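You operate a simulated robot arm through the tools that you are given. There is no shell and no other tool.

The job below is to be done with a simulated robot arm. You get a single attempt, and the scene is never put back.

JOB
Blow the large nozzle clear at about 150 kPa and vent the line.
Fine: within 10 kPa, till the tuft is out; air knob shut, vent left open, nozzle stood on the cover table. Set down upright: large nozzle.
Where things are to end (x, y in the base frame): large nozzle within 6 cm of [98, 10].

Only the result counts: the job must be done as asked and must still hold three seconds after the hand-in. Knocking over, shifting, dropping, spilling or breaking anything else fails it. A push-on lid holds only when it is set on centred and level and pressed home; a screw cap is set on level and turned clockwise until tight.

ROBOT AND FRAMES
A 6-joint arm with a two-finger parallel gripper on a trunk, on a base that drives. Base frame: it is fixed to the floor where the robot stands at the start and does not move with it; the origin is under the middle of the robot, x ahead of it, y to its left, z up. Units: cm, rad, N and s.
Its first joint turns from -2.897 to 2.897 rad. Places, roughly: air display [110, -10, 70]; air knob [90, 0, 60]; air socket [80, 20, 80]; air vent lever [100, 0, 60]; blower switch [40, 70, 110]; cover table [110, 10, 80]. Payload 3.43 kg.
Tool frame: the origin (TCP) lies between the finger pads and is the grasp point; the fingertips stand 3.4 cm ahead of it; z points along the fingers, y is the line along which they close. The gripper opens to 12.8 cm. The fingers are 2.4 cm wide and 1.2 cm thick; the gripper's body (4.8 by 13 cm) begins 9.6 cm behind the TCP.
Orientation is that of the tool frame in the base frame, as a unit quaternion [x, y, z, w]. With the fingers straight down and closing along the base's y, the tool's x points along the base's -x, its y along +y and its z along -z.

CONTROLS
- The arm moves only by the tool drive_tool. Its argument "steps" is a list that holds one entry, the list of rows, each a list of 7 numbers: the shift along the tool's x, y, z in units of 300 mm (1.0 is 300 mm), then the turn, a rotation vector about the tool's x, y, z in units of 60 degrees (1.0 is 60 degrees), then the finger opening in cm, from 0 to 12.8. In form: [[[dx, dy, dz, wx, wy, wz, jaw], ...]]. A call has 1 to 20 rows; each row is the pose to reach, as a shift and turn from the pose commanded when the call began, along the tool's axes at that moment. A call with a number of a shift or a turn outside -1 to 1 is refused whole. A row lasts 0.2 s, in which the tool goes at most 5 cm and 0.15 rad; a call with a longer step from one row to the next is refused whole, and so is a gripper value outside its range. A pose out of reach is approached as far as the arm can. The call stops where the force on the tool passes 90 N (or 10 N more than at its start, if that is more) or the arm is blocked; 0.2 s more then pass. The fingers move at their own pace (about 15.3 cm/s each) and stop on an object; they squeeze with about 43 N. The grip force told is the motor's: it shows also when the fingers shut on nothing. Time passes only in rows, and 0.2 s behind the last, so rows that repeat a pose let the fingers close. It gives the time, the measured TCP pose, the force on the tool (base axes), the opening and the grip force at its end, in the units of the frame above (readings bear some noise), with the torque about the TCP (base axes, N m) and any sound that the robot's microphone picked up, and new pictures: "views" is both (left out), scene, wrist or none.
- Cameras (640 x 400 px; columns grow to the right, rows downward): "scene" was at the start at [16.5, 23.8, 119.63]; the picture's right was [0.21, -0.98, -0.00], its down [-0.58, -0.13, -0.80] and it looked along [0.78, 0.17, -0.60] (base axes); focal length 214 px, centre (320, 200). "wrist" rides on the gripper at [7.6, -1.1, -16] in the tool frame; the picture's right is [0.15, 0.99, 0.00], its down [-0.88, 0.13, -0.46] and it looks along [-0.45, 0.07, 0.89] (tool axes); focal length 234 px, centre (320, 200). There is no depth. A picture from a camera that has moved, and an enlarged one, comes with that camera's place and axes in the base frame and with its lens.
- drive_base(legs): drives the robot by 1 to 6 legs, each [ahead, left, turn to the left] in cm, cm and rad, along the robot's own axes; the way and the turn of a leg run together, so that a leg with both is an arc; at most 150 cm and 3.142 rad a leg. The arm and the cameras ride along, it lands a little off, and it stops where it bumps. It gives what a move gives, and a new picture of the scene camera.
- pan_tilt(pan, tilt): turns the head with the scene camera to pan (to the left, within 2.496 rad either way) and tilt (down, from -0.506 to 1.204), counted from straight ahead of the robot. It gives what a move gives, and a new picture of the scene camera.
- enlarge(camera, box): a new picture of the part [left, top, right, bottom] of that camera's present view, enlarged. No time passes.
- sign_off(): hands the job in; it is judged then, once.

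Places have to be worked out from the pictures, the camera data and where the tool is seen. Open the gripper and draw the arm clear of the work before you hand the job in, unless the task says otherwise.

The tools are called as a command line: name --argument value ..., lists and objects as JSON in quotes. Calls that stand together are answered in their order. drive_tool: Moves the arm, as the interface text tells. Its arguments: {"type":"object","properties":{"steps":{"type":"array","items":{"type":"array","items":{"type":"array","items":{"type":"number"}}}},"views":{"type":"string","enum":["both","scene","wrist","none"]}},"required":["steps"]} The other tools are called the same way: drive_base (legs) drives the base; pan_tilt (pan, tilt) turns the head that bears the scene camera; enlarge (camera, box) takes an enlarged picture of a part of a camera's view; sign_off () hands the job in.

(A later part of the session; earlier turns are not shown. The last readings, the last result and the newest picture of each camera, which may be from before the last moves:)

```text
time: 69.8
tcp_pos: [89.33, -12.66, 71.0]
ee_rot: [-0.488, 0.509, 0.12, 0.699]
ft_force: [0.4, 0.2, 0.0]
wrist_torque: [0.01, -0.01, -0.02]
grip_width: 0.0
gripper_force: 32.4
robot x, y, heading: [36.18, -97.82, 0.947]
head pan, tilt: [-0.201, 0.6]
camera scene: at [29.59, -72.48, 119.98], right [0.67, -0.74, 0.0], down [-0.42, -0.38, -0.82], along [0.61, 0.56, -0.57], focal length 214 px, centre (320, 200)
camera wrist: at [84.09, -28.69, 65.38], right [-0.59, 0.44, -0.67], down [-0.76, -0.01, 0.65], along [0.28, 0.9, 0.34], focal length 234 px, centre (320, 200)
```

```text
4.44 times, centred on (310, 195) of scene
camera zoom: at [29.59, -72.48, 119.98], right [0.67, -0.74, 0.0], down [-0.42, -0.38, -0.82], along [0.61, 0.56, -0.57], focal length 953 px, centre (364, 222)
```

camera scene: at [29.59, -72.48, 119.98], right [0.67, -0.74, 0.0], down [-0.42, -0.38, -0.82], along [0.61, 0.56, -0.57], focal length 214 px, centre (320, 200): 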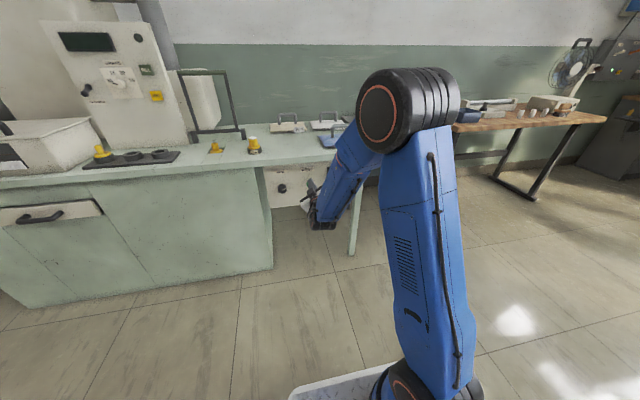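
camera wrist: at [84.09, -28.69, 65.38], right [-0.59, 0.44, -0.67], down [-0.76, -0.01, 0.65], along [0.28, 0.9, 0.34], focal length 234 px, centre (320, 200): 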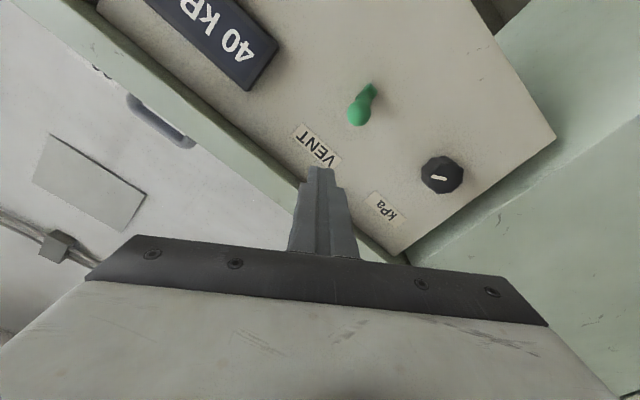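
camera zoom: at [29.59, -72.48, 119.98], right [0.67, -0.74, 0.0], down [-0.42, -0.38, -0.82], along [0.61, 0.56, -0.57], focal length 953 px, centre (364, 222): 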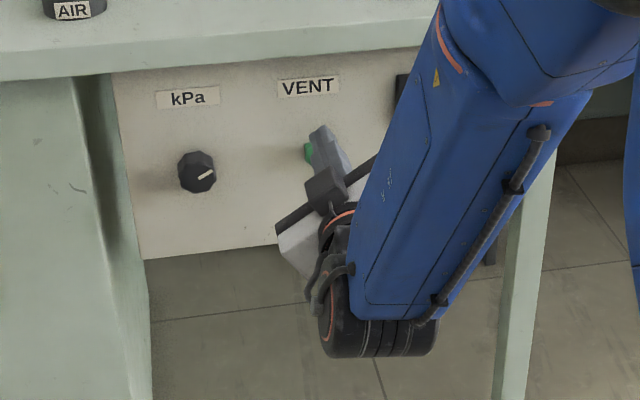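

The vent stays open when released. I'll go forward above the ball, then push it down gently to close.

drive_tool --steps '[[[0.02, 0.013, 0.08, 0, 0, 0, 0], [0.02, 0.013, 0.16, 0, 0, 0, 0], [0.02, 0.013, 0.24, 0, 0, 0, 0], [0.02, 0.013, 0.24, 0, 0, 0, 0], [0.048, 0.032, 0.24, 0, 0, 0, 0], [0.076, 0.051, 0.24, 0, 0, 0, 0], [0.104, 0.069, 0.24, 0, 0, 0, 0], [0.132, 0.088, 0.24, 0, 0, 0, 0], [0.16, 0.107, 0.24, 0, 0, 0, 0], [0.172, 0.115, 0.24, 0, 0, 0, 0], [0.172, 0.115, 0.24, 0, 0, 0, 0]]]'

enlarge --camera "scene" --box '[250, 150, 370, 240]'

```text
time: 72.2
tcp_pos: [93.67, -7.07, 65.07]
ee_rot: [-0.487, 0.51, 0.12, 0.699]
ft_force: [0.0, 0.3, -0.3]
wrist_torque: [0.03, -0.02, 0.01]
grip_width: 0.0
gripper_force: 32.8
robot x, y, heading: [36.08, -97.7, 0.939]
head pan, tilt: [-0.201, 0.6]
camera scene: at [29.59, -72.48, 119.98], right [0.67, -0.74, 0.0], down [-0.42, -0.38, -0.82], along [0.61, 0.56, -0.57], focal length 214 px, centre (320, 200)
camera wrist: at [88.44, -23.02, 59.34], right [-0.59, 0.44, -0.67], down [-0.76, -0.01, 0.65], along [0.28, 0.9, 0.34], focal length 234 px, centre (320, 200)
```

scene: 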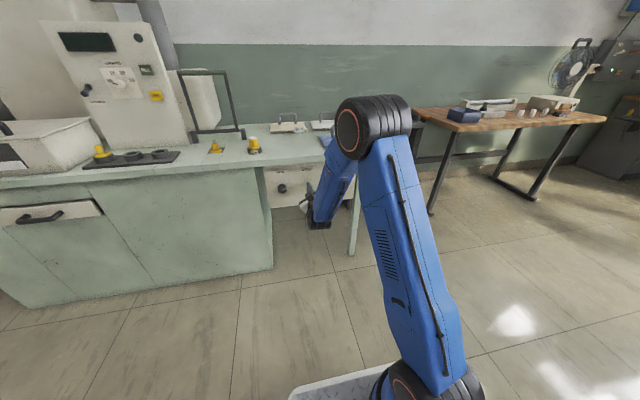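
wrist: 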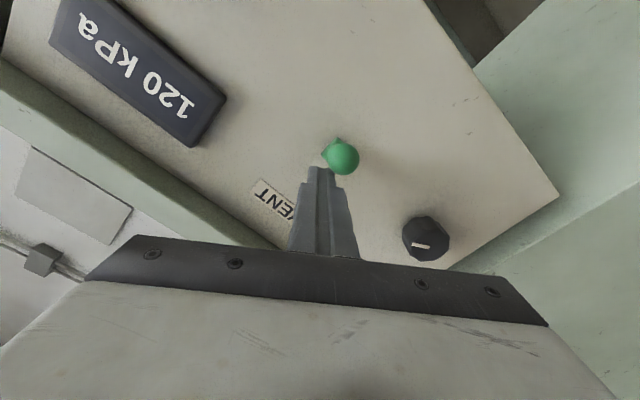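

```text
4.44 times, centred on (310, 195) of scene
camera zoom: at [29.59, -72.48, 119.98], right [0.67, -0.74, 0.0], down [-0.42, -0.38, -0.82], along [0.61, 0.56, -0.57], focal length 953 px, centre (364, 222)
```

zoom: 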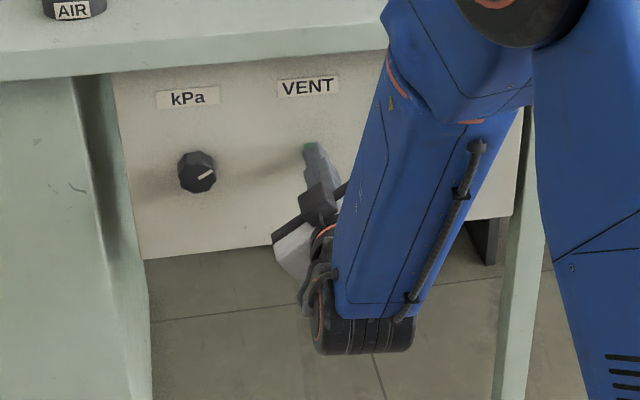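

The lever snapped down and the pressure is rising again (120). I'll withdraw and wait for the settled value.

drive_tool --steps '[[[0, 0, -0.08, 0, 0, 0, 0], [0, 0, -0.16, 0, 0, 0, 0], [0, 0, -0.24, 0, 0, 0, 0], [0, 0, -0.24, 0, 0, 0, 0], [0, 0, -0.24, 0, 0, 0, 0], [0, 0, -0.24, 0, 0, 0, 0], [0, 0, -0.24, 0, 0, 0, 0], [0, 0, -0.24, 0, 0, 0, 0], [0, 0, -0.24, 0, 0, 0, 0], [0, 0, -0.24, 0, 0, 0, 0], [0, 0, -0.24, 0, 0, 0, 0], [0, 0, -0.24, 0, 0, 0, 0], [0, 0, -0.24, 0, 0, 0, 0], [0, 0, -0.24, 0, 0, 0, 0]]]' --views "wrist"

enlarge --camera "wrist" --box '[60, 0, 300, 150]'

enlarge --camera "scene" --box '[250, 150, 370, 240]'

```text
time: 75.2
tcp_pos: [89.28, -12.86, 65.09]
ee_rot: [-0.488, 0.509, 0.12, 0.699]
ft_force: [0.2, -0.5, -0.8]
wrist_torque: [0.02, 0.0, -0.02]
grip_width: 0.0
gripper_force: 33.1
robot x, y, heading: [35.92, -98.17, 0.939]
head pan, tilt: [-0.201, 0.6]
camera wrist: at [84.09, -28.78, 59.38], right [-0.59, 0.44, -0.67], down [-0.76, -0.01, 0.65], along [0.28, 0.9, 0.34], focal length 234 px, centre (320, 200)
```

wrist: 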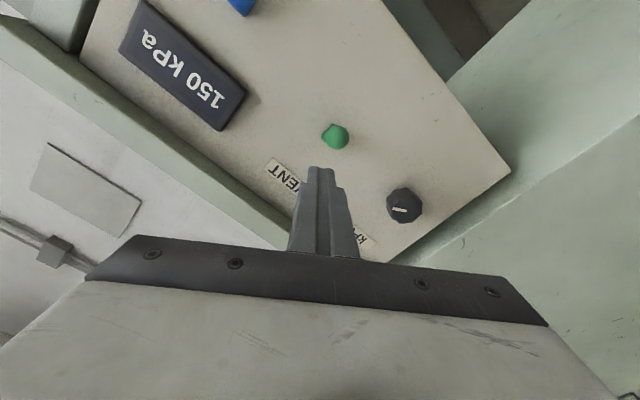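

```text
2.67 times, centred on (180, 75) of wrist
camera zoom: at [84.09, -28.78, 59.38], right [-0.59, 0.44, -0.67], down [-0.76, -0.01, 0.65], along [0.28, 0.9, 0.34], focal length 624 px, centre (693, 533)
```

zoom: 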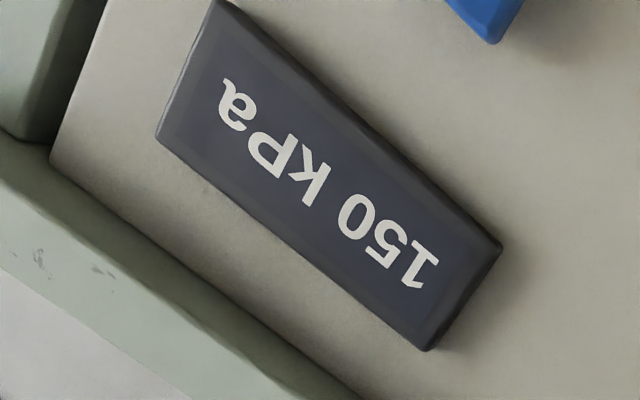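

```text
4.44 times, centred on (310, 195) of scene
camera zoom: at [29.58, -72.48, 119.98], right [0.67, -0.74, 0.0], down [-0.42, -0.38, -0.82], along [0.61, 0.56, -0.57], focal length 953 px, centre (364, 222)
```

zoom: 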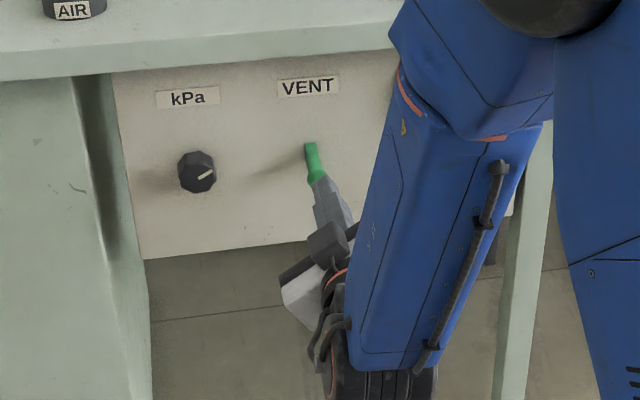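

Settled at exactly 150 kPa with the vent closed. Now the AIR button, at about s=96 along the panel and z≈58.6; I'll shift the base right 15 cm to reach it squarely.

drive_base --legs '[[0, -15, 0]]'

enlarge --camera "wrist" --box '[0, 0, 640, 400]'

enlarge --camera "scene" --box '[190, 120, 350, 220]'

```text
time: 76.6
tcp_pos: [101.58, -21.62, 64.99]
ee_rot: [-0.488, 0.509, 0.12, 0.698]
ft_force: [-0.2, 0.2, 0.1]
wrist_torque: [-0.05, 0.04, 0.01]
grip_width: 0.0
gripper_force: 32.7
robot x, y, heading: [47.85, -106.98, 0.941]
head pan, tilt: [-0.201, 0.6]
camera scene: at [41.77, -81.34, 119.98], right [0.67, -0.74, 0.0], down [-0.42, -0.38, -0.82], along [0.61, 0.56, -0.57], focal length 214 px, centre (320, 200)
```

scene: 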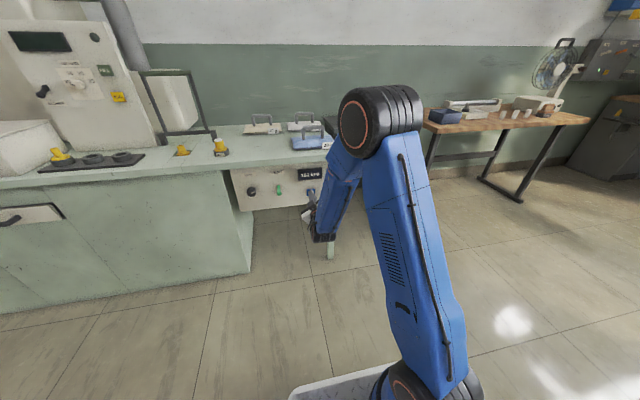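

```text
1.00 times, centred on (320, 200) of wrist (not enlarged: the box is as wide or as high as the picture)
camera zoom: at [96.34, -37.72, 59.38], right [-0.59, 0.44, -0.67], down [-0.76, -0.01, 0.65], along [0.28, 0.9, 0.34], focal length 234 px, centre (320, 200)
```

zoom: 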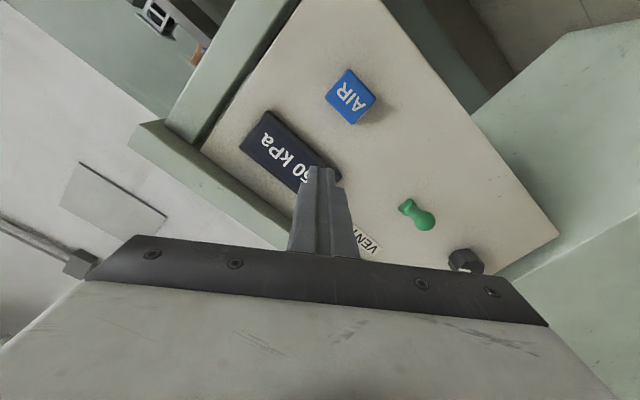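

```text
4.00 times, centred on (270, 170) of scene
camera zoom: at [41.77, -81.34, 119.98], right [0.67, -0.74, 0.0], down [-0.42, -0.38, -0.82], along [0.61, 0.56, -0.57], focal length 858 px, centre (520, 320)
```

zoom: 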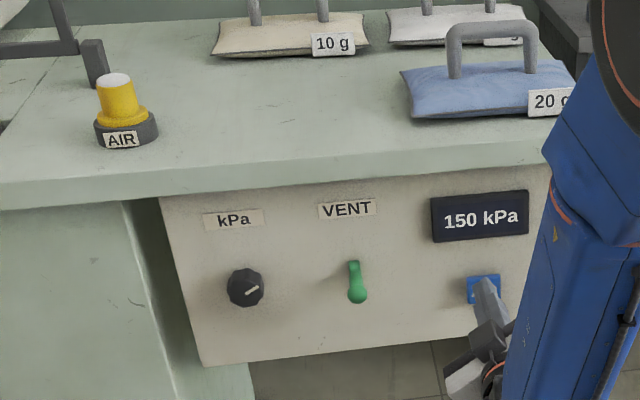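

Everything is visible: display 150 kPa, tuft still in the nozzle, button at about (s 96.3, z 58.6). I'll line up with the button and come in to about 2 cm short of it.

drive_tool --steps '[[[0.1, 0.035, 0, 0, 0, 0, 0], [0.208, 0.072, 0, 0, 0, 0, 0], [0.208, 0.072, 0.1, 0, 0, 0, 0], [0.208, 0.072, 0.19, 0, 0, 0, 0], [0.208, 0.072, 0.19, 0, 0, 0, 0]]]'

enlarge --camera "scene" --box '[190, 120, 350, 220]'

```text
time: 77.8
tcp_pos: [105.47, -17.72, 58.72]
ee_rot: [-0.484, 0.513, 0.116, 0.699]
ft_force: [0.6, -0.4, -0.1]
wrist_torque: [0.01, 0.03, -0.02]
grip_width: 0.01
gripper_force: 32.3
out of reach, approached as far as the arm can: row 3, 4, 5
robot x, y, heading: [48.62, -106.64, 0.941]
head pan, tilt: [-0.201, 0.6]
camera scene: at [41.77, -81.34, 119.98], right [0.67, -0.74, 0.0], down [-0.42, -0.38, -0.82], along [0.61, 0.56, -0.57], focal length 214 px, centre (320, 200)
camera wrist: at [100.11, -33.56, 53.11], right [-0.59, 0.45, -0.67], down [-0.76, 0.0, 0.65], along [0.29, 0.89, 0.34], focal length 234 px, centre (320, 200)
```

scene: 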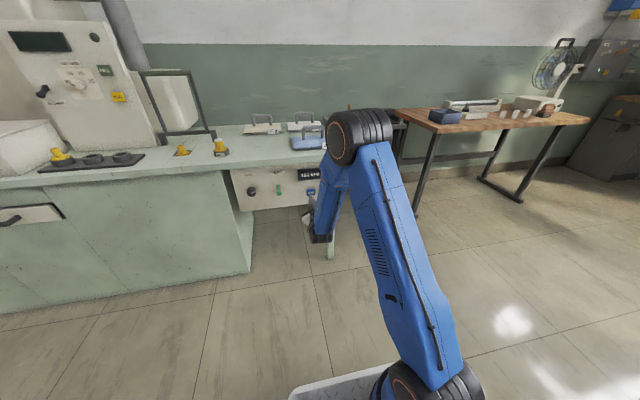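
wrist: 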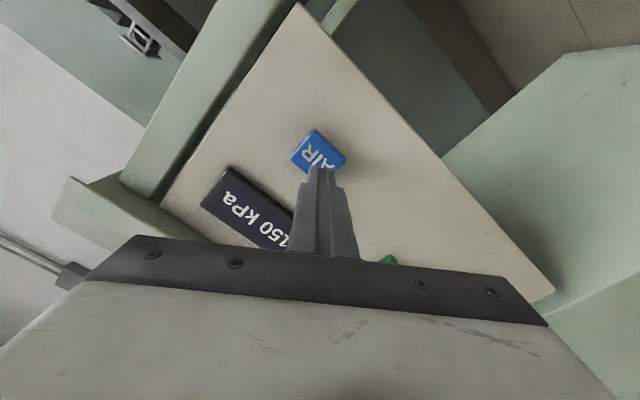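

```text
4.00 times, centred on (270, 170) of scene
camera zoom: at [41.77, -81.34, 119.98], right [0.67, -0.74, 0.0], down [-0.42, -0.38, -0.82], along [0.61, 0.56, -0.57], focal length 858 px, centre (520, 320)
```

zoom: 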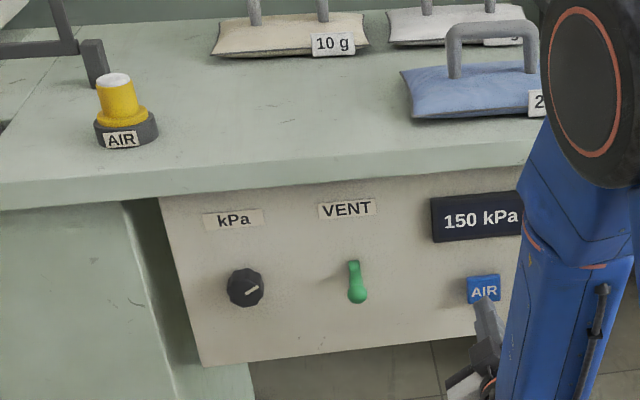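

Nearly there; the button is slightly lower right of the finger axis. I'll adjust and move in 2 cm.

drive_tool --steps '[[[0.036, -0.012, 0, 0, 0, 0, 0], [0.036, -0.012, 0.035, 0, 0, 0, 0], [0.036, -0.012, 0.06, 0, 0, 0, 0], [0.036, -0.012, 0.06, 0, 0, 0, 0]]]'

enlarge --camera "scene" --box '[190, 120, 350, 220]'

```text
time: 78.8
tcp_pos: [106.34, -16.45, 58.14]
ee_rot: [-0.484, 0.514, 0.114, 0.699]
ft_force: [0.3, 0.2, -0.5]
wrist_torque: [-0.01, -0.02, -0.01]
grip_width: 0.03
gripper_force: 33.1
out of reach, approached as far as the arm can: row 1, 2, 3, 4
robot x, y, heading: [48.24, -106.94, 0.939]
head pan, tilt: [-0.201, 0.6]
camera scene: at [41.77, -81.34, 119.98], right [0.67, -0.74, 0.0], down [-0.42, -0.38, -0.82], along [0.61, 0.56, -0.57], focal length 214 px, centre (320, 200)
camera wrist: at [100.89, -32.25, 52.48], right [-0.58, 0.45, -0.67], down [-0.76, 0.0, 0.66], along [0.3, 0.89, 0.34], focal length 234 px, centre (320, 200)
```

scene: 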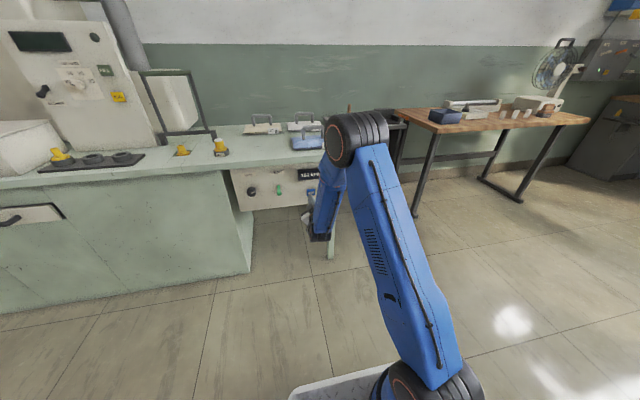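
wrist: 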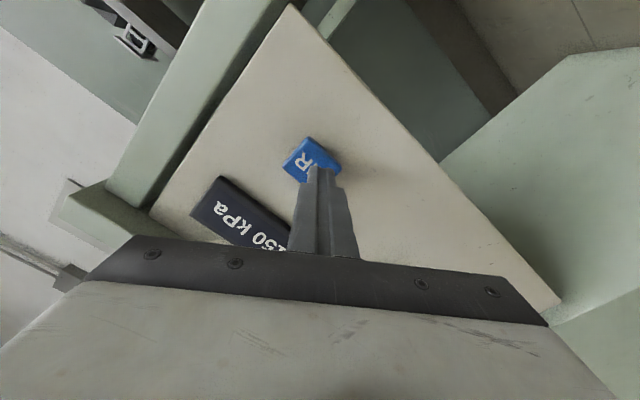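

```text
4.00 times, centred on (270, 170) of scene
camera zoom: at [41.77, -81.34, 119.98], right [0.67, -0.74, 0.0], down [-0.42, -0.38, -0.82], along [0.61, 0.56, -0.57], focal length 858 px, centre (520, 320)
```

zoom: 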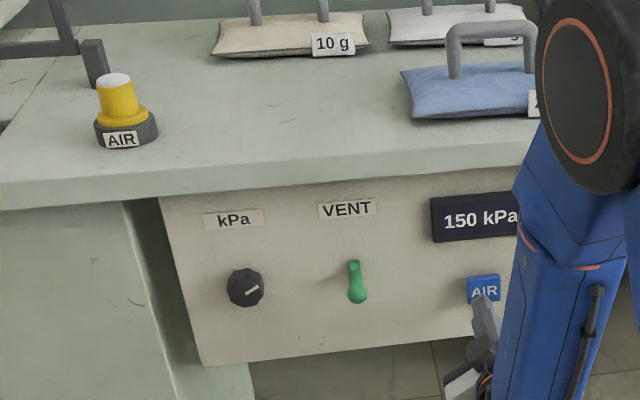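

The fingertips are over the button face, about 1 cm left of its centre, which is fine. I'll press forward slowly in small steps, watching force and display.

drive_tool --steps '[[[0, 0, 0.012, 0, 0, 0, 0], [0, 0, 0.024, 0, 0, 0, 0], [0, 0, 0.036, 0, 0, 0, 0], [0, 0, 0.036, 0, 0, 0, 0]]]' --views "wrist"

enlarge --camera "scene" --box '[190, 120, 350, 220]'

```text
time: 79.8
tcp_pos: [106.59, -15.32, 58.19]
ee_rot: [-0.485, 0.512, 0.117, 0.699]
ft_force: [1.2, -0.3, 0.3]
wrist_torque: [0.02, -0.01, 0.0]
grip_width: 0.01
gripper_force: 32.7
out of reach, approached as far as the arm can: row 1, 2, 3, 4
robot x, y, heading: [47.95, -106.72, 0.943]
head pan, tilt: [-0.201, 0.6]
camera wrist: at [101.11, -31.18, 52.5], right [-0.59, 0.45, -0.67], down [-0.76, 0.0, 0.65], along [0.29, 0.89, 0.34], focal length 234 px, centre (320, 200)
```

wrist: 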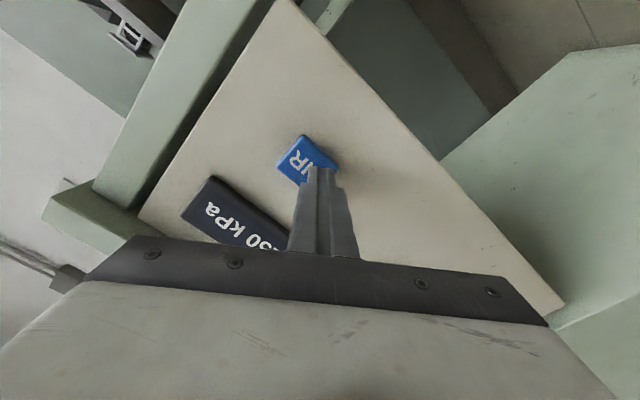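

```text
4.00 times, centred on (270, 170) of scene
camera zoom: at [41.77, -81.34, 119.98], right [0.67, -0.74, 0.0], down [-0.42, -0.38, -0.82], along [0.61, 0.56, -0.57], focal length 858 px, centre (520, 320)
```

zoom: 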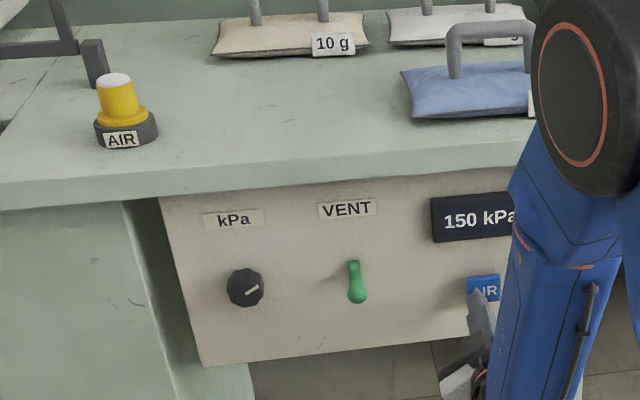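

The arm's limit is pushing the hand off to the left. I'll retreat 4 cm and shift the base 8 cm further right to relieve the wrist.

drive_tool --steps '[[[0, 0, -0.07, 0, 0, 0, 0], [0, 0, -0.14, 0, 0, 0, 0], [0, 0, -0.14, 0, 0, 0, 0]]]' --views "none"

drive_base --legs '[[0, -8, 0]]'

```text
time: 80.6
tcp_pos: [103.99, -18.91, 58.15]
ee_rot: [-0.486, 0.51, 0.12, 0.699]
ft_force: [1.0, -0.2, -0.5]
wrist_torque: [0.02, 0.01, 0.02]
grip_width: 0.0
gripper_force: 32.8
robot x, y, heading: [48.13, -106.5, 0.936]
head pan, tilt: [-0.201, 0.6]
```

```text
time: 81.6
tcp_pos: [110.59, -23.6, 58.04]
ee_rot: [-0.487, 0.51, 0.119, 0.699]
ft_force: [-0.3, -0.1, 0.0]
wrist_torque: [-0.01, -0.02, -0.02]
grip_width: 0.0
gripper_force: 33.1
robot x, y, heading: [54.74, -111.17, 0.94]
head pan, tilt: [-0.201, 0.6]
camera scene: at [48.29, -86.09, 119.98], right [0.67, -0.74, 0.0], down [-0.42, -0.38, -0.82], along [0.61, 0.55, -0.57], focal length 214 px, centre (320, 200)
```

scene: 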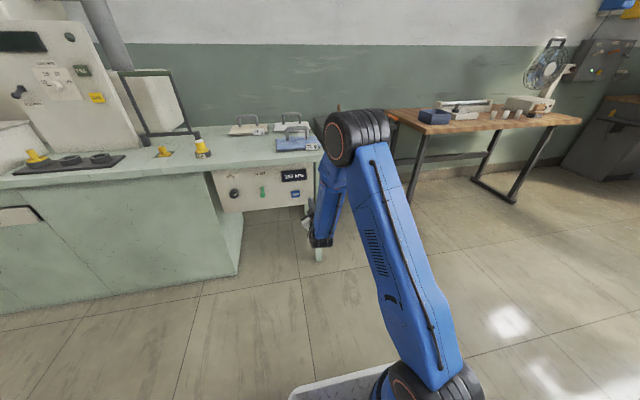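

TCP is now right of the button. I'll slide 6.6 cm left in line with it and check alignment.

drive_tool --steps '[[[-0.066, 0.088, 0, 0, 0, 0, 0], [-0.132, 0.177, 0, 0, 0, 0, 0], [-0.132, 0.177, 0.05, 0, 0, 0, 0], [-0.132, 0.177, 0.1, 0, 0, 0, 0], [-0.132, 0.177, 0.1, 0, 0, 0, 0]]]'

enlarge --camera "scene" --box '[170, 120, 330, 220]'

```text
time: 82.8
tcp_pos: [107.27, -17.14, 58.63]
ee_rot: [-0.487, 0.51, 0.119, 0.699]
ft_force: [-0.7, 0.3, 0.7]
wrist_torque: [0.04, 0.01, 0.01]
grip_width: 0.02
gripper_force: 33.0
robot x, y, heading: [54.67, -111.49, 0.939]
head pan, tilt: [-0.201, 0.6]
camera scene: at [48.28, -86.09, 119.98], right [0.67, -0.74, 0.0], down [-0.42, -0.38, -0.82], along [0.61, 0.55, -0.57], focal length 214 px, centre (320, 200)
camera wrist: at [101.88, -33.07, 52.88], right [-0.59, 0.44, -0.67], down [-0.76, -0.01, 0.65], along [0.28, 0.9, 0.34], focal length 234 px, centre (320, 200)
```

scene: 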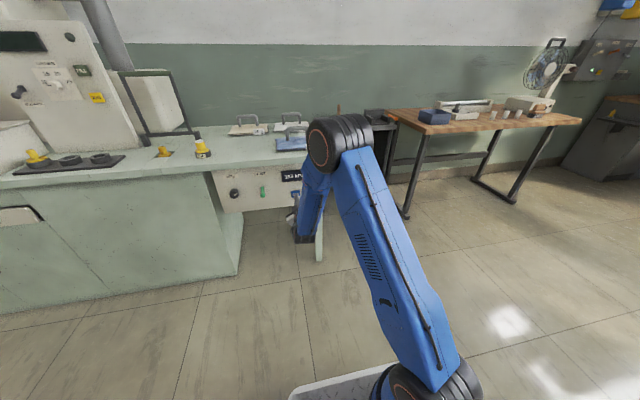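
wrist: 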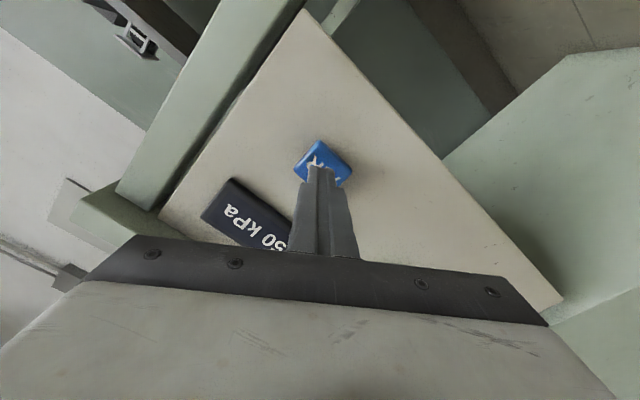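

```text
4.00 times, centred on (250, 170) of scene
camera zoom: at [48.28, -86.09, 119.98], right [0.67, -0.74, 0.0], down [-0.42, -0.38, -0.82], along [0.61, 0.55, -0.57], focal length 858 px, centre (600, 320)
```

zoom: 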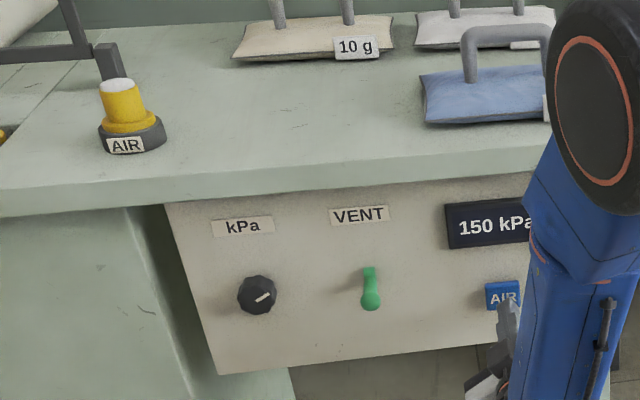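

No reach flags now, and the fingers are on the button axis. Pressing slowly, in 0.3 cm steps, to +1.5 cm.

drive_tool --steps '[[[0.02, 0, 0.01, 0, 0, 0, 0], [0.02, 0, 0.02, 0, 0, 0, 0], [0.02, 0, 0.03, 0, 0, 0, 0], [0.02, 0, 0.04, 0, 0, 0, 0], [0.02, 0, 0.05, 0, 0, 0, 0], [0.02, 0, 0.05, 0, 0, 0, 0]]]'

enlarge --camera "scene" --box '[170, 120, 330, 220]'

```text
time: 84.2
tcp_pos: [108.29, -16.18, 57.93]
ee_rot: [-0.487, 0.51, 0.119, 0.699]
ft_force: [-0.3, 0.2, -0.2]
wrist_torque: [0.01, 0.0, -0.01]
grip_width: 0.0
gripper_force: 33.2
robot x, y, heading: [54.61, -111.19, 0.935]
head pan, tilt: [-0.201, 0.6]
camera scene: at [48.28, -86.09, 119.98], right [0.67, -0.74, 0.0], down [-0.42, -0.38, -0.82], along [0.61, 0.55, -0.57], focal length 214 px, centre (320, 200)
camera wrist: at [103.09, -32.13, 52.22], right [-0.59, 0.44, -0.67], down [-0.76, -0.01, 0.65], along [0.28, 0.9, 0.34], focal length 234 px, centre (320, 200)
```

scene: 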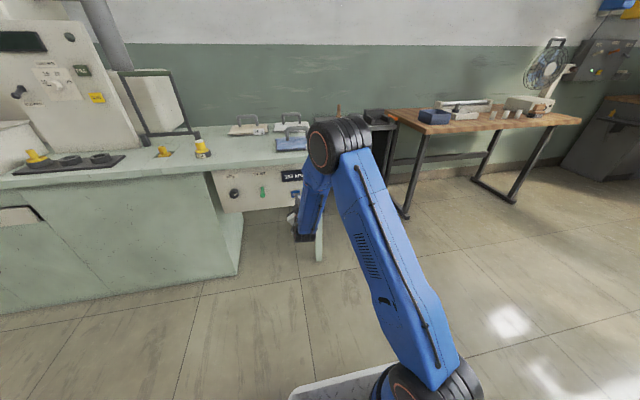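
wrist: 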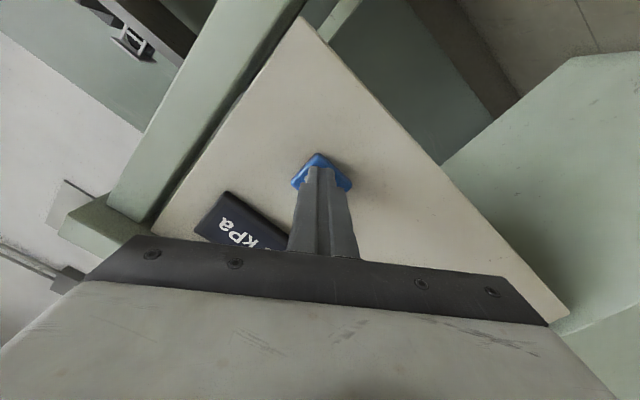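

```text
4.00 times, centred on (250, 170) of scene
camera zoom: at [48.28, -86.09, 119.98], right [0.67, -0.74, 0.0], down [-0.42, -0.38, -0.82], along [0.61, 0.55, -0.57], focal length 858 px, centre (600, 320)
```

zoom: 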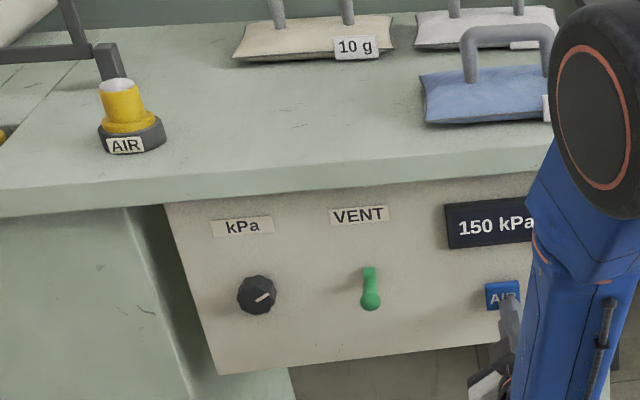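

No contact yet. I'll continue pressing in 0.3 cm steps.

drive_tool --steps '[[[0, 0, 0.01, 0, 0, 0, 0], [0, 0, 0.02, 0, 0, 0, 0], [0, 0, 0.03, 0, 0, 0, 0], [0, 0, 0.04, 0, 0, 0, 0], [0, 0, 0.04, 0, 0, 0, 0]]]'

enlarge --camera "scene" --box '[170, 120, 330, 220]'

```text
time: 85.4
tcp_pos: [108.95, -15.3, 58.04]
ee_rot: [-0.488, 0.51, 0.119, 0.699]
ft_force: [-8.9, -11.9, 0.8]
wrist_torque: [0.02, -0.02, -0.01]
grip_width: 0.0
gripper_force: 33.2
robot x, y, heading: [54.57, -111.57, 0.938]
head pan, tilt: [-0.201, 0.6]
heard: click
camera scene: at [48.26, -86.13, 119.99], right [0.67, -0.74, 0.0], down [-0.42, -0.38, -0.83], along [0.61, 0.55, -0.56], focal length 214 px, centre (320, 200)
camera wrist: at [103.68, -31.22, 52.26], right [-0.59, 0.44, -0.68], down [-0.76, -0.01, 0.65], along [0.28, 0.9, 0.34], focal length 234 px, centre (320, 200)
```

scene: 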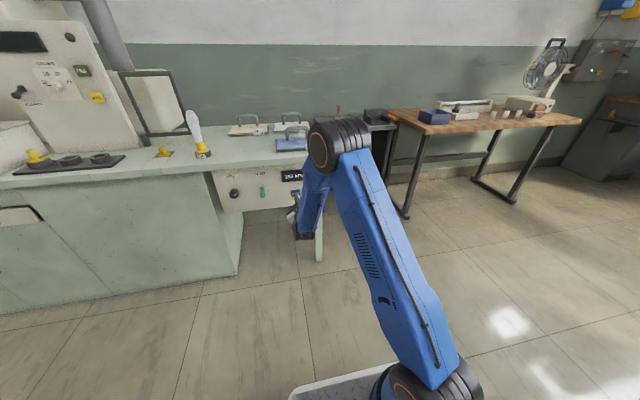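
wrist: 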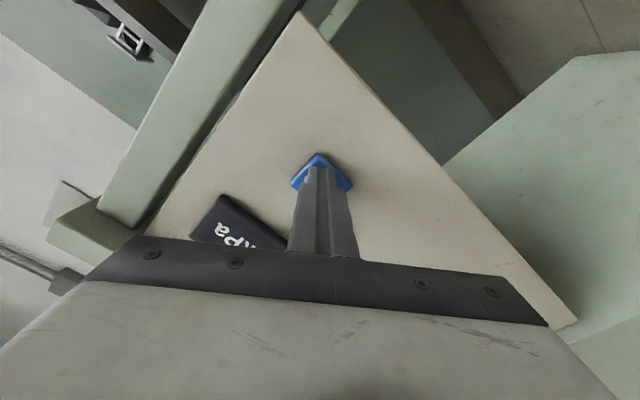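

```text
4.00 times, centred on (250, 170) of scene
camera zoom: at [48.26, -86.13, 119.99], right [0.67, -0.74, 0.0], down [-0.42, -0.38, -0.83], along [0.61, 0.55, -0.56], focal length 858 px, centre (600, 320)
```

zoom: 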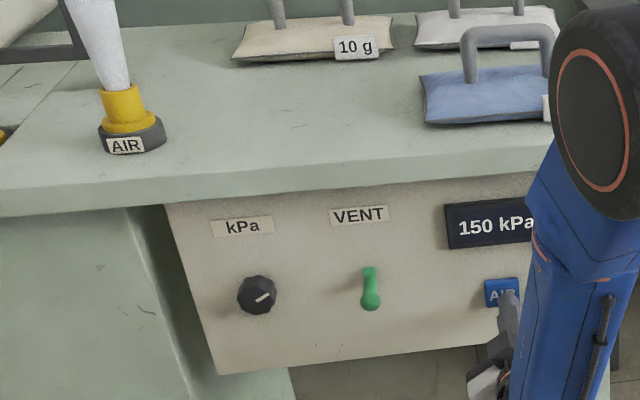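

A click was heard and an air jet streams from the nozzle at 150 kPa. I'll keep holding and watch for the tuft to come out.

drive_tool --steps '[[[0, 0, 0, 0, 0, 0, 0], [0, 0, 0, 0, 0, 0, 0], [0, 0, 0, 0, 0, 0, 0], [0, 0, 0, 0, 0, 0, 0]]]' --views "scene"

enlarge --camera "scene" --box '[150, 60, 330, 220]'

```text
time: 86.4
tcp_pos: [108.92, -15.38, 58.04]
ee_rot: [-0.487, 0.51, 0.119, 0.699]
ft_force: [-10.1, -14.3, -0.8]
wrist_torque: [0.0, 0.0, 0.02]
grip_width: 0.0
gripper_force: 32.7
robot x, y, heading: [55.1, -111.2, 0.936]
head pan, tilt: [-0.201, 0.6]
camera scene: at [48.27, -86.11, 119.99], right [0.67, -0.74, 0.0], down [-0.42, -0.38, -0.83], along [0.61, 0.55, -0.56], focal length 214 px, centre (320, 200)
```

scene: 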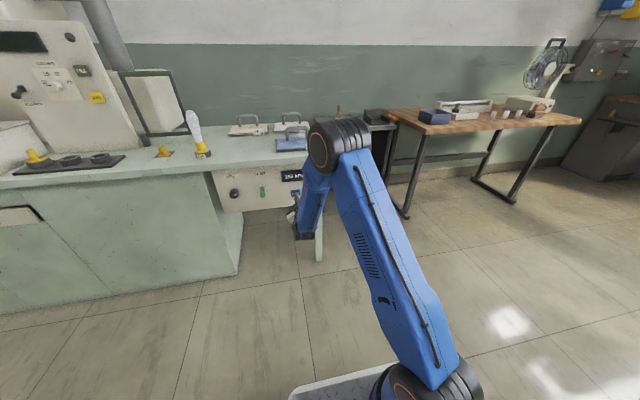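

```text
2.50 times, centred on (240, 140) of scene
camera zoom: at [48.27, -86.11, 119.99], right [0.67, -0.74, 0.0], down [-0.42, -0.38, -0.83], along [0.61, 0.55, -0.56], focal length 536 px, centre (520, 350)
```

zoom: 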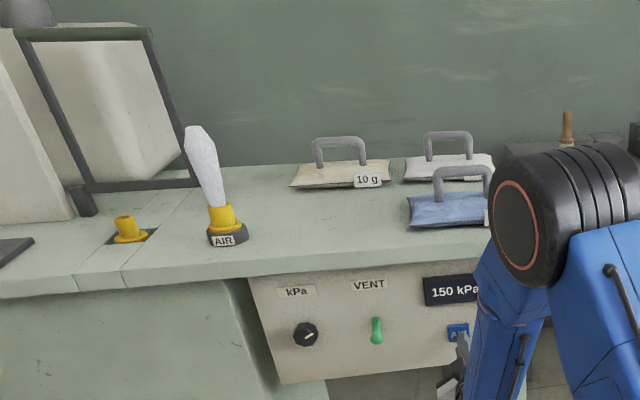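

The white plume stays out of the nozzle, with pressure at 150. I'll hold a few seconds longer.

drive_tool --steps '[[[0, 0, 0, 0, 0, 0, 0], [0, 0, 0, 0, 0, 0, 0], [0, 0, 0, 0, 0, 0, 0], [0, 0, 0, 0, 0, 0, 0], [0, 0, 0, 0, 0, 0, 0], [0, 0, 0, 0, 0, 0, 0], [0, 0, 0, 0, 0, 0, 0], [0, 0, 0, 0, 0, 0, 0]]]' --views "scene"

enlarge --camera "scene" --box '[150, 60, 330, 220]'

```text
time: 88.2
tcp_pos: [108.85, -15.38, 57.94]
ee_rot: [-0.487, 0.51, 0.119, 0.698]
ft_force: [-11.5, -14.4, -2.3]
wrist_torque: [-0.07, 0.03, 0.05]
grip_width: 0.01
gripper_force: 32.9
robot x, y, heading: [54.76, -111.62, 0.943]
head pan, tilt: [-0.201, 0.6]
camera scene: at [48.27, -86.11, 119.99], right [0.67, -0.74, 0.0], down [-0.42, -0.38, -0.83], along [0.61, 0.55, -0.56], focal length 214 px, centre (320, 200)
```

scene: 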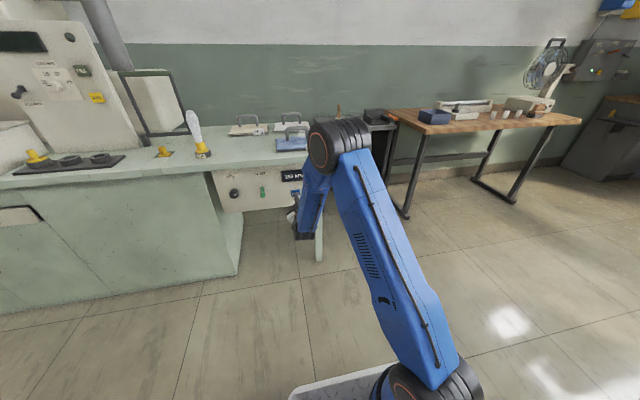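

```text
2.50 times, centred on (240, 140) of scene
camera zoom: at [48.27, -86.11, 119.99], right [0.67, -0.74, 0.0], down [-0.42, -0.38, -0.83], along [0.61, 0.55, -0.56], focal length 536 px, centre (520, 350)
```

zoom: 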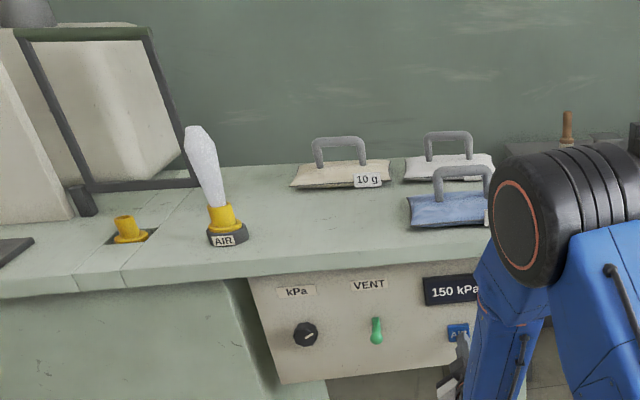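

I'll look closely at the nozzle mouth.

enlarge --camera "scene" --box '[175, 100, 230, 165]'

drive_tool --steps '[[[0, 0, 0, 0, 0, 0, 0], [0, 0, 0, 0, 0, 0, 0], [0, 0, 0, 0, 0, 0, 0], [0, 0, 0, 0, 0, 0, 0], [0, 0, 0, 0, 0, 0, 0], [0, 0, 0, 0, 0, 0, 0], [0, 0, 0, 0, 0, 0, 0], [0, 0, 0, 0, 0, 0, 0], [0, 0, 0, 0, 0, 0, 0], [0, 0, 0, 0, 0, 0, 0], [0, 0, 0, 0, 0, 0, 0], [0, 0, 0, 0, 0, 0, 0]]]' --views "none"

enlarge --camera "scene" --box '[175, 100, 230, 165]'

```text
6.15 times, centred on (202, 132) of scene
camera zoom: at [48.27, -86.11, 119.99], right [0.67, -0.74, 0.0], down [-0.42, -0.38, -0.83], along [0.61, 0.55, -0.56], focal length 1320 px, centre (1043, 615)
```

zoom: 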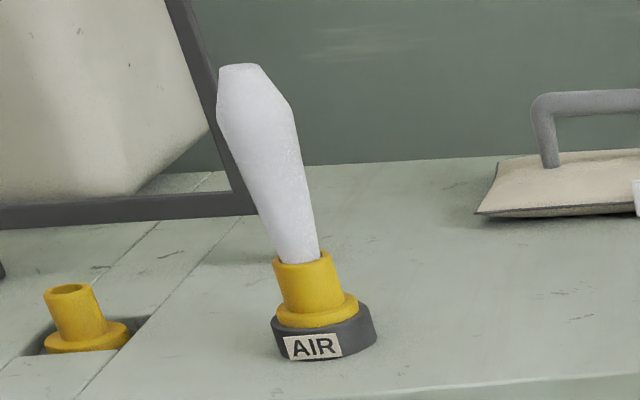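

```text
time: 90.8
tcp_pos: [108.94, -15.23, 57.97]
ee_rot: [-0.487, 0.51, 0.119, 0.699]
ft_force: [-10.9, -15.2, -2.0]
wrist_torque: [-0.06, 0.03, 0.07]
grip_width: 0.0
gripper_force: 33.4
robot x, y, heading: [54.82, -111.11, 0.935]
head pan, tilt: [-0.201, 0.6]
```

```text
6.15 times, centred on (202, 132) of scene
camera zoom: at [48.27, -86.11, 119.99], right [0.67, -0.74, 0.0], down [-0.42, -0.38, -0.83], along [0.61, 0.55, -0.56], focal length 1320 px, centre (1043, 615)
```

zoom: 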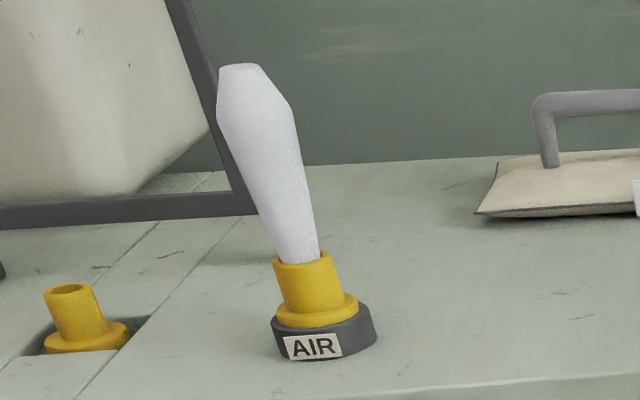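

The jet comes from inside the rim with no tuft cap visible. I'll release the button and inspect the mouth.

drive_tool --steps '[[[0, 0, -0.03, 0, 0, 0, 0], [0, 0, -0.08, 0, 0, 0, 0], [0, 0, -0.15, 0, 0, 0, 0], [0, 0, -0.15, 0, 0, 0, 0], [0, 0, -0.15, 0, 0, 0, 0], [0, 0, -0.15, 0, 0, 0, 0]]]'

enlarge --camera "scene" --box '[175, 100, 230, 165]'

enlarge --camera "scene" --box '[170, 120, 330, 220]'

```text
time: 92.2
tcp_pos: [106.33, -18.94, 57.91]
ee_rot: [-0.487, 0.51, 0.119, 0.699]
ft_force: [-0.1, 0.4, 0.6]
wrist_torque: [0.04, -0.02, -0.02]
grip_width: 0.0
gripper_force: 33.3
robot x, y, heading: [54.81, -111.1, 0.938]
head pan, tilt: [-0.201, 0.6]
camera scene: at [48.28, -86.09, 119.98], right [0.67, -0.74, 0.0], down [-0.42, -0.38, -0.82], along [0.61, 0.55, -0.57], focal length 214 px, centre (320, 200)
camera wrist: at [101.04, -34.82, 52.14], right [-0.59, 0.44, -0.67], down [-0.76, -0.01, 0.65], along [0.28, 0.9, 0.34], focal length 234 px, centre (320, 200)
```

scene: 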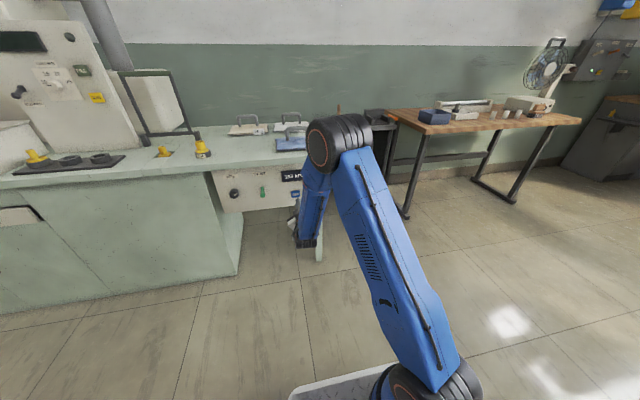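
wrist: 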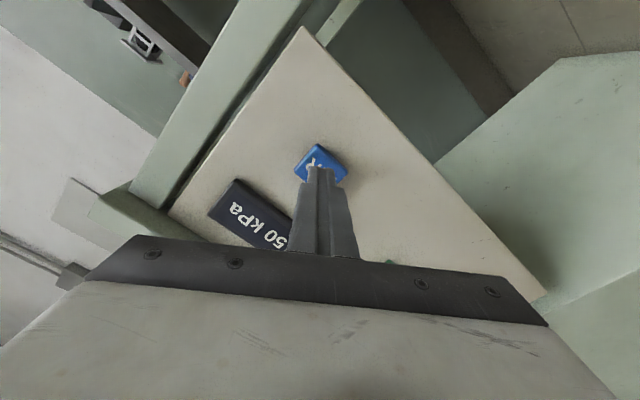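

```text
6.15 times, centred on (202, 132) of scene
camera zoom: at [48.28, -86.09, 119.98], right [0.67, -0.74, 0.0], down [-0.42, -0.38, -0.82], along [0.61, 0.55, -0.57], focal length 1320 px, centre (1043, 615)
```

zoom: 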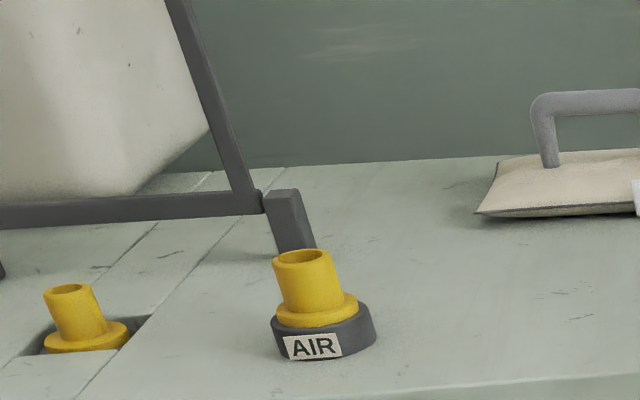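

```text
4.00 times, centred on (250, 170) of scene
camera zoom: at [48.28, -86.09, 119.98], right [0.67, -0.74, 0.0], down [-0.42, -0.38, -0.82], along [0.61, 0.55, -0.57], focal length 858 px, centre (600, 320)
```

zoom: 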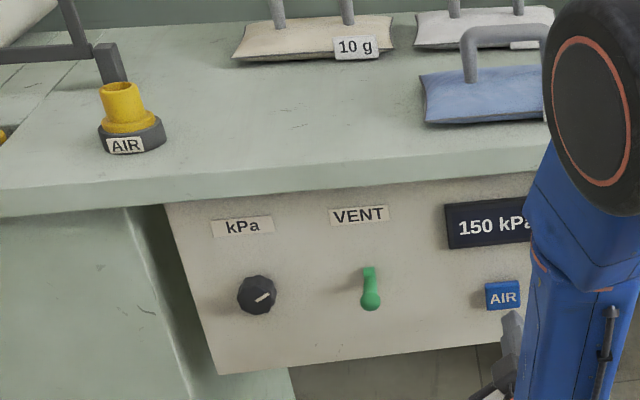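

The tuft is out and the jet stops on release. Now to vent and shut off: I'll retreat and drive left 23 cm back to where the lever was easy to reach.

drive_tool --steps '[[[0, 0, -0.1, 0, 0, 0, 0], [0, 0, -0.2, 0, 0, 0, 0], [0, 0, -0.26, 0, 0, 0, 0], [0, 0, -0.26, 0, 0, 0, 0]]]' --views "none"

drive_base --legs '[[0, 21, 0]]'

```text
time: 93.2
tcp_pos: [101.51, -25.2, 57.77]
ee_rot: [-0.487, 0.51, 0.119, 0.699]
ft_force: [-0.2, 0.1, 0.0]
wrist_torque: [0.01, 0.03, 0.0]
grip_width: 0.02
gripper_force: 32.6
robot x, y, heading: [54.56, -111.27, 0.933]
head pan, tilt: [-0.201, 0.6]
```

```text
time: 94.9
tcp_pos: [85.12, -12.84, 57.73]
ee_rot: [-0.486, 0.511, 0.118, 0.699]
ft_force: [-0.2, -0.2, -0.3]
wrist_torque: [0.01, 0.03, 0.0]
grip_width: 0.0
gripper_force: 33.1
robot x, y, heading: [37.81, -98.98, 0.933]
head pan, tilt: [-0.201, 0.6]
camera scene: at [31.54, -73.66, 119.98], right [0.67, -0.74, 0.0], down [-0.42, -0.38, -0.82], along [0.61, 0.55, -0.57], focal length 214 px, centre (320, 200)
```

scene: 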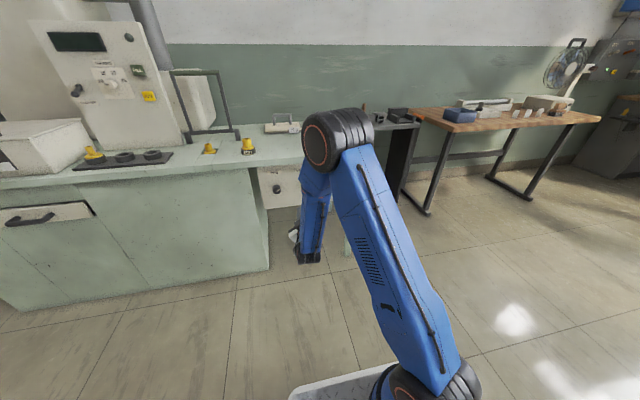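

TCP is at standoff (s 76, z 57.7). I'll open the fingers and go to the knob axis with roll near -14°, ready for a long counter-clockwise stroke.

drive_tool --steps '[[[-0.11, 0.06, 0, 0, 0, 0.11, 5], [-0.22, 0.12, 0, 0, 0, 0.22, 7], [-0.332, 0.182, 0, 0, 0, 0.333, 7], [-0.332, 0.182, 0.1, 0, 0, 0.333, 7], [-0.332, 0.182, 0.2, 0, 0, 0.333, 7], [-0.332, 0.182, 0.3, 0, 0, 0.333, 7], [-0.332, 0.182, 0.3, 0, 0, 0.333, 7]]]'

enlarge --camera "scene" --box '[240, 140, 360, 215]'

```text
time: 96.5
tcp_pos: [82.08, 0.35, 63.18]
ee_rot: [-0.39, 0.587, 0.238, 0.668]
ft_force: [-0.2, 0.5, 0.7]
wrist_torque: [0.01, 0.04, -0.03]
grip_width: 7.0
gripper_force: 0.2
robot x, y, heading: [37.95, -98.84, 0.937]
head pan, tilt: [-0.201, 0.6]
camera scene: at [31.53, -73.66, 119.98], right [0.67, -0.74, 0.0], down [-0.42, -0.38, -0.82], along [0.61, 0.55, -0.57], focal length 214 px, centre (320, 200)
camera wrist: at [75.06, -14.23, 55.99], right [-0.74, 0.56, -0.38], down [-0.55, -0.16, 0.82], along [0.39, 0.81, 0.43], focal length 234 px, centre (320, 200)
```

scene: 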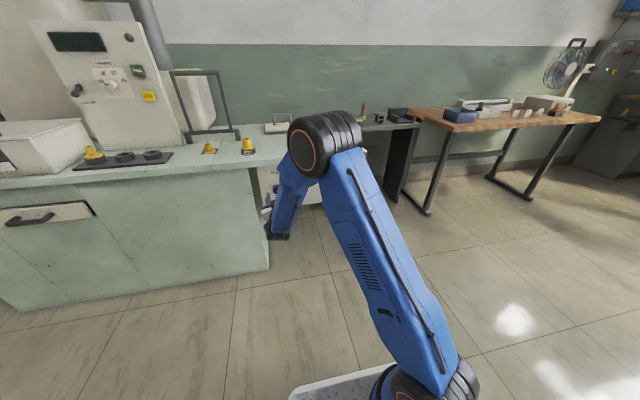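
wrist: 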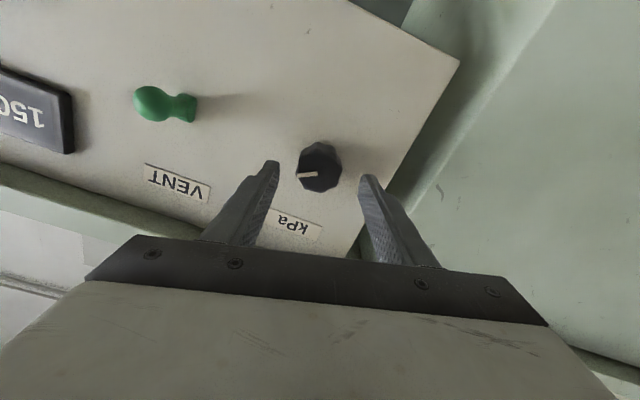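

```text
5.33 times, centred on (300, 178) of scene
camera zoom: at [31.53, -73.66, 119.98], right [0.67, -0.74, 0.0], down [-0.42, -0.38, -0.82], along [0.61, 0.55, -0.57], focal length 1144 px, centre (427, 320)
```

zoom: 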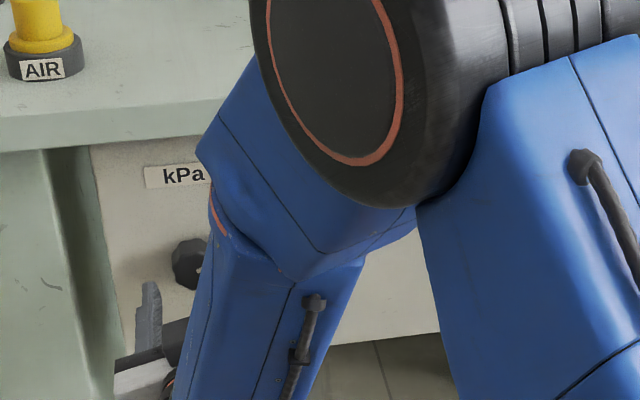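

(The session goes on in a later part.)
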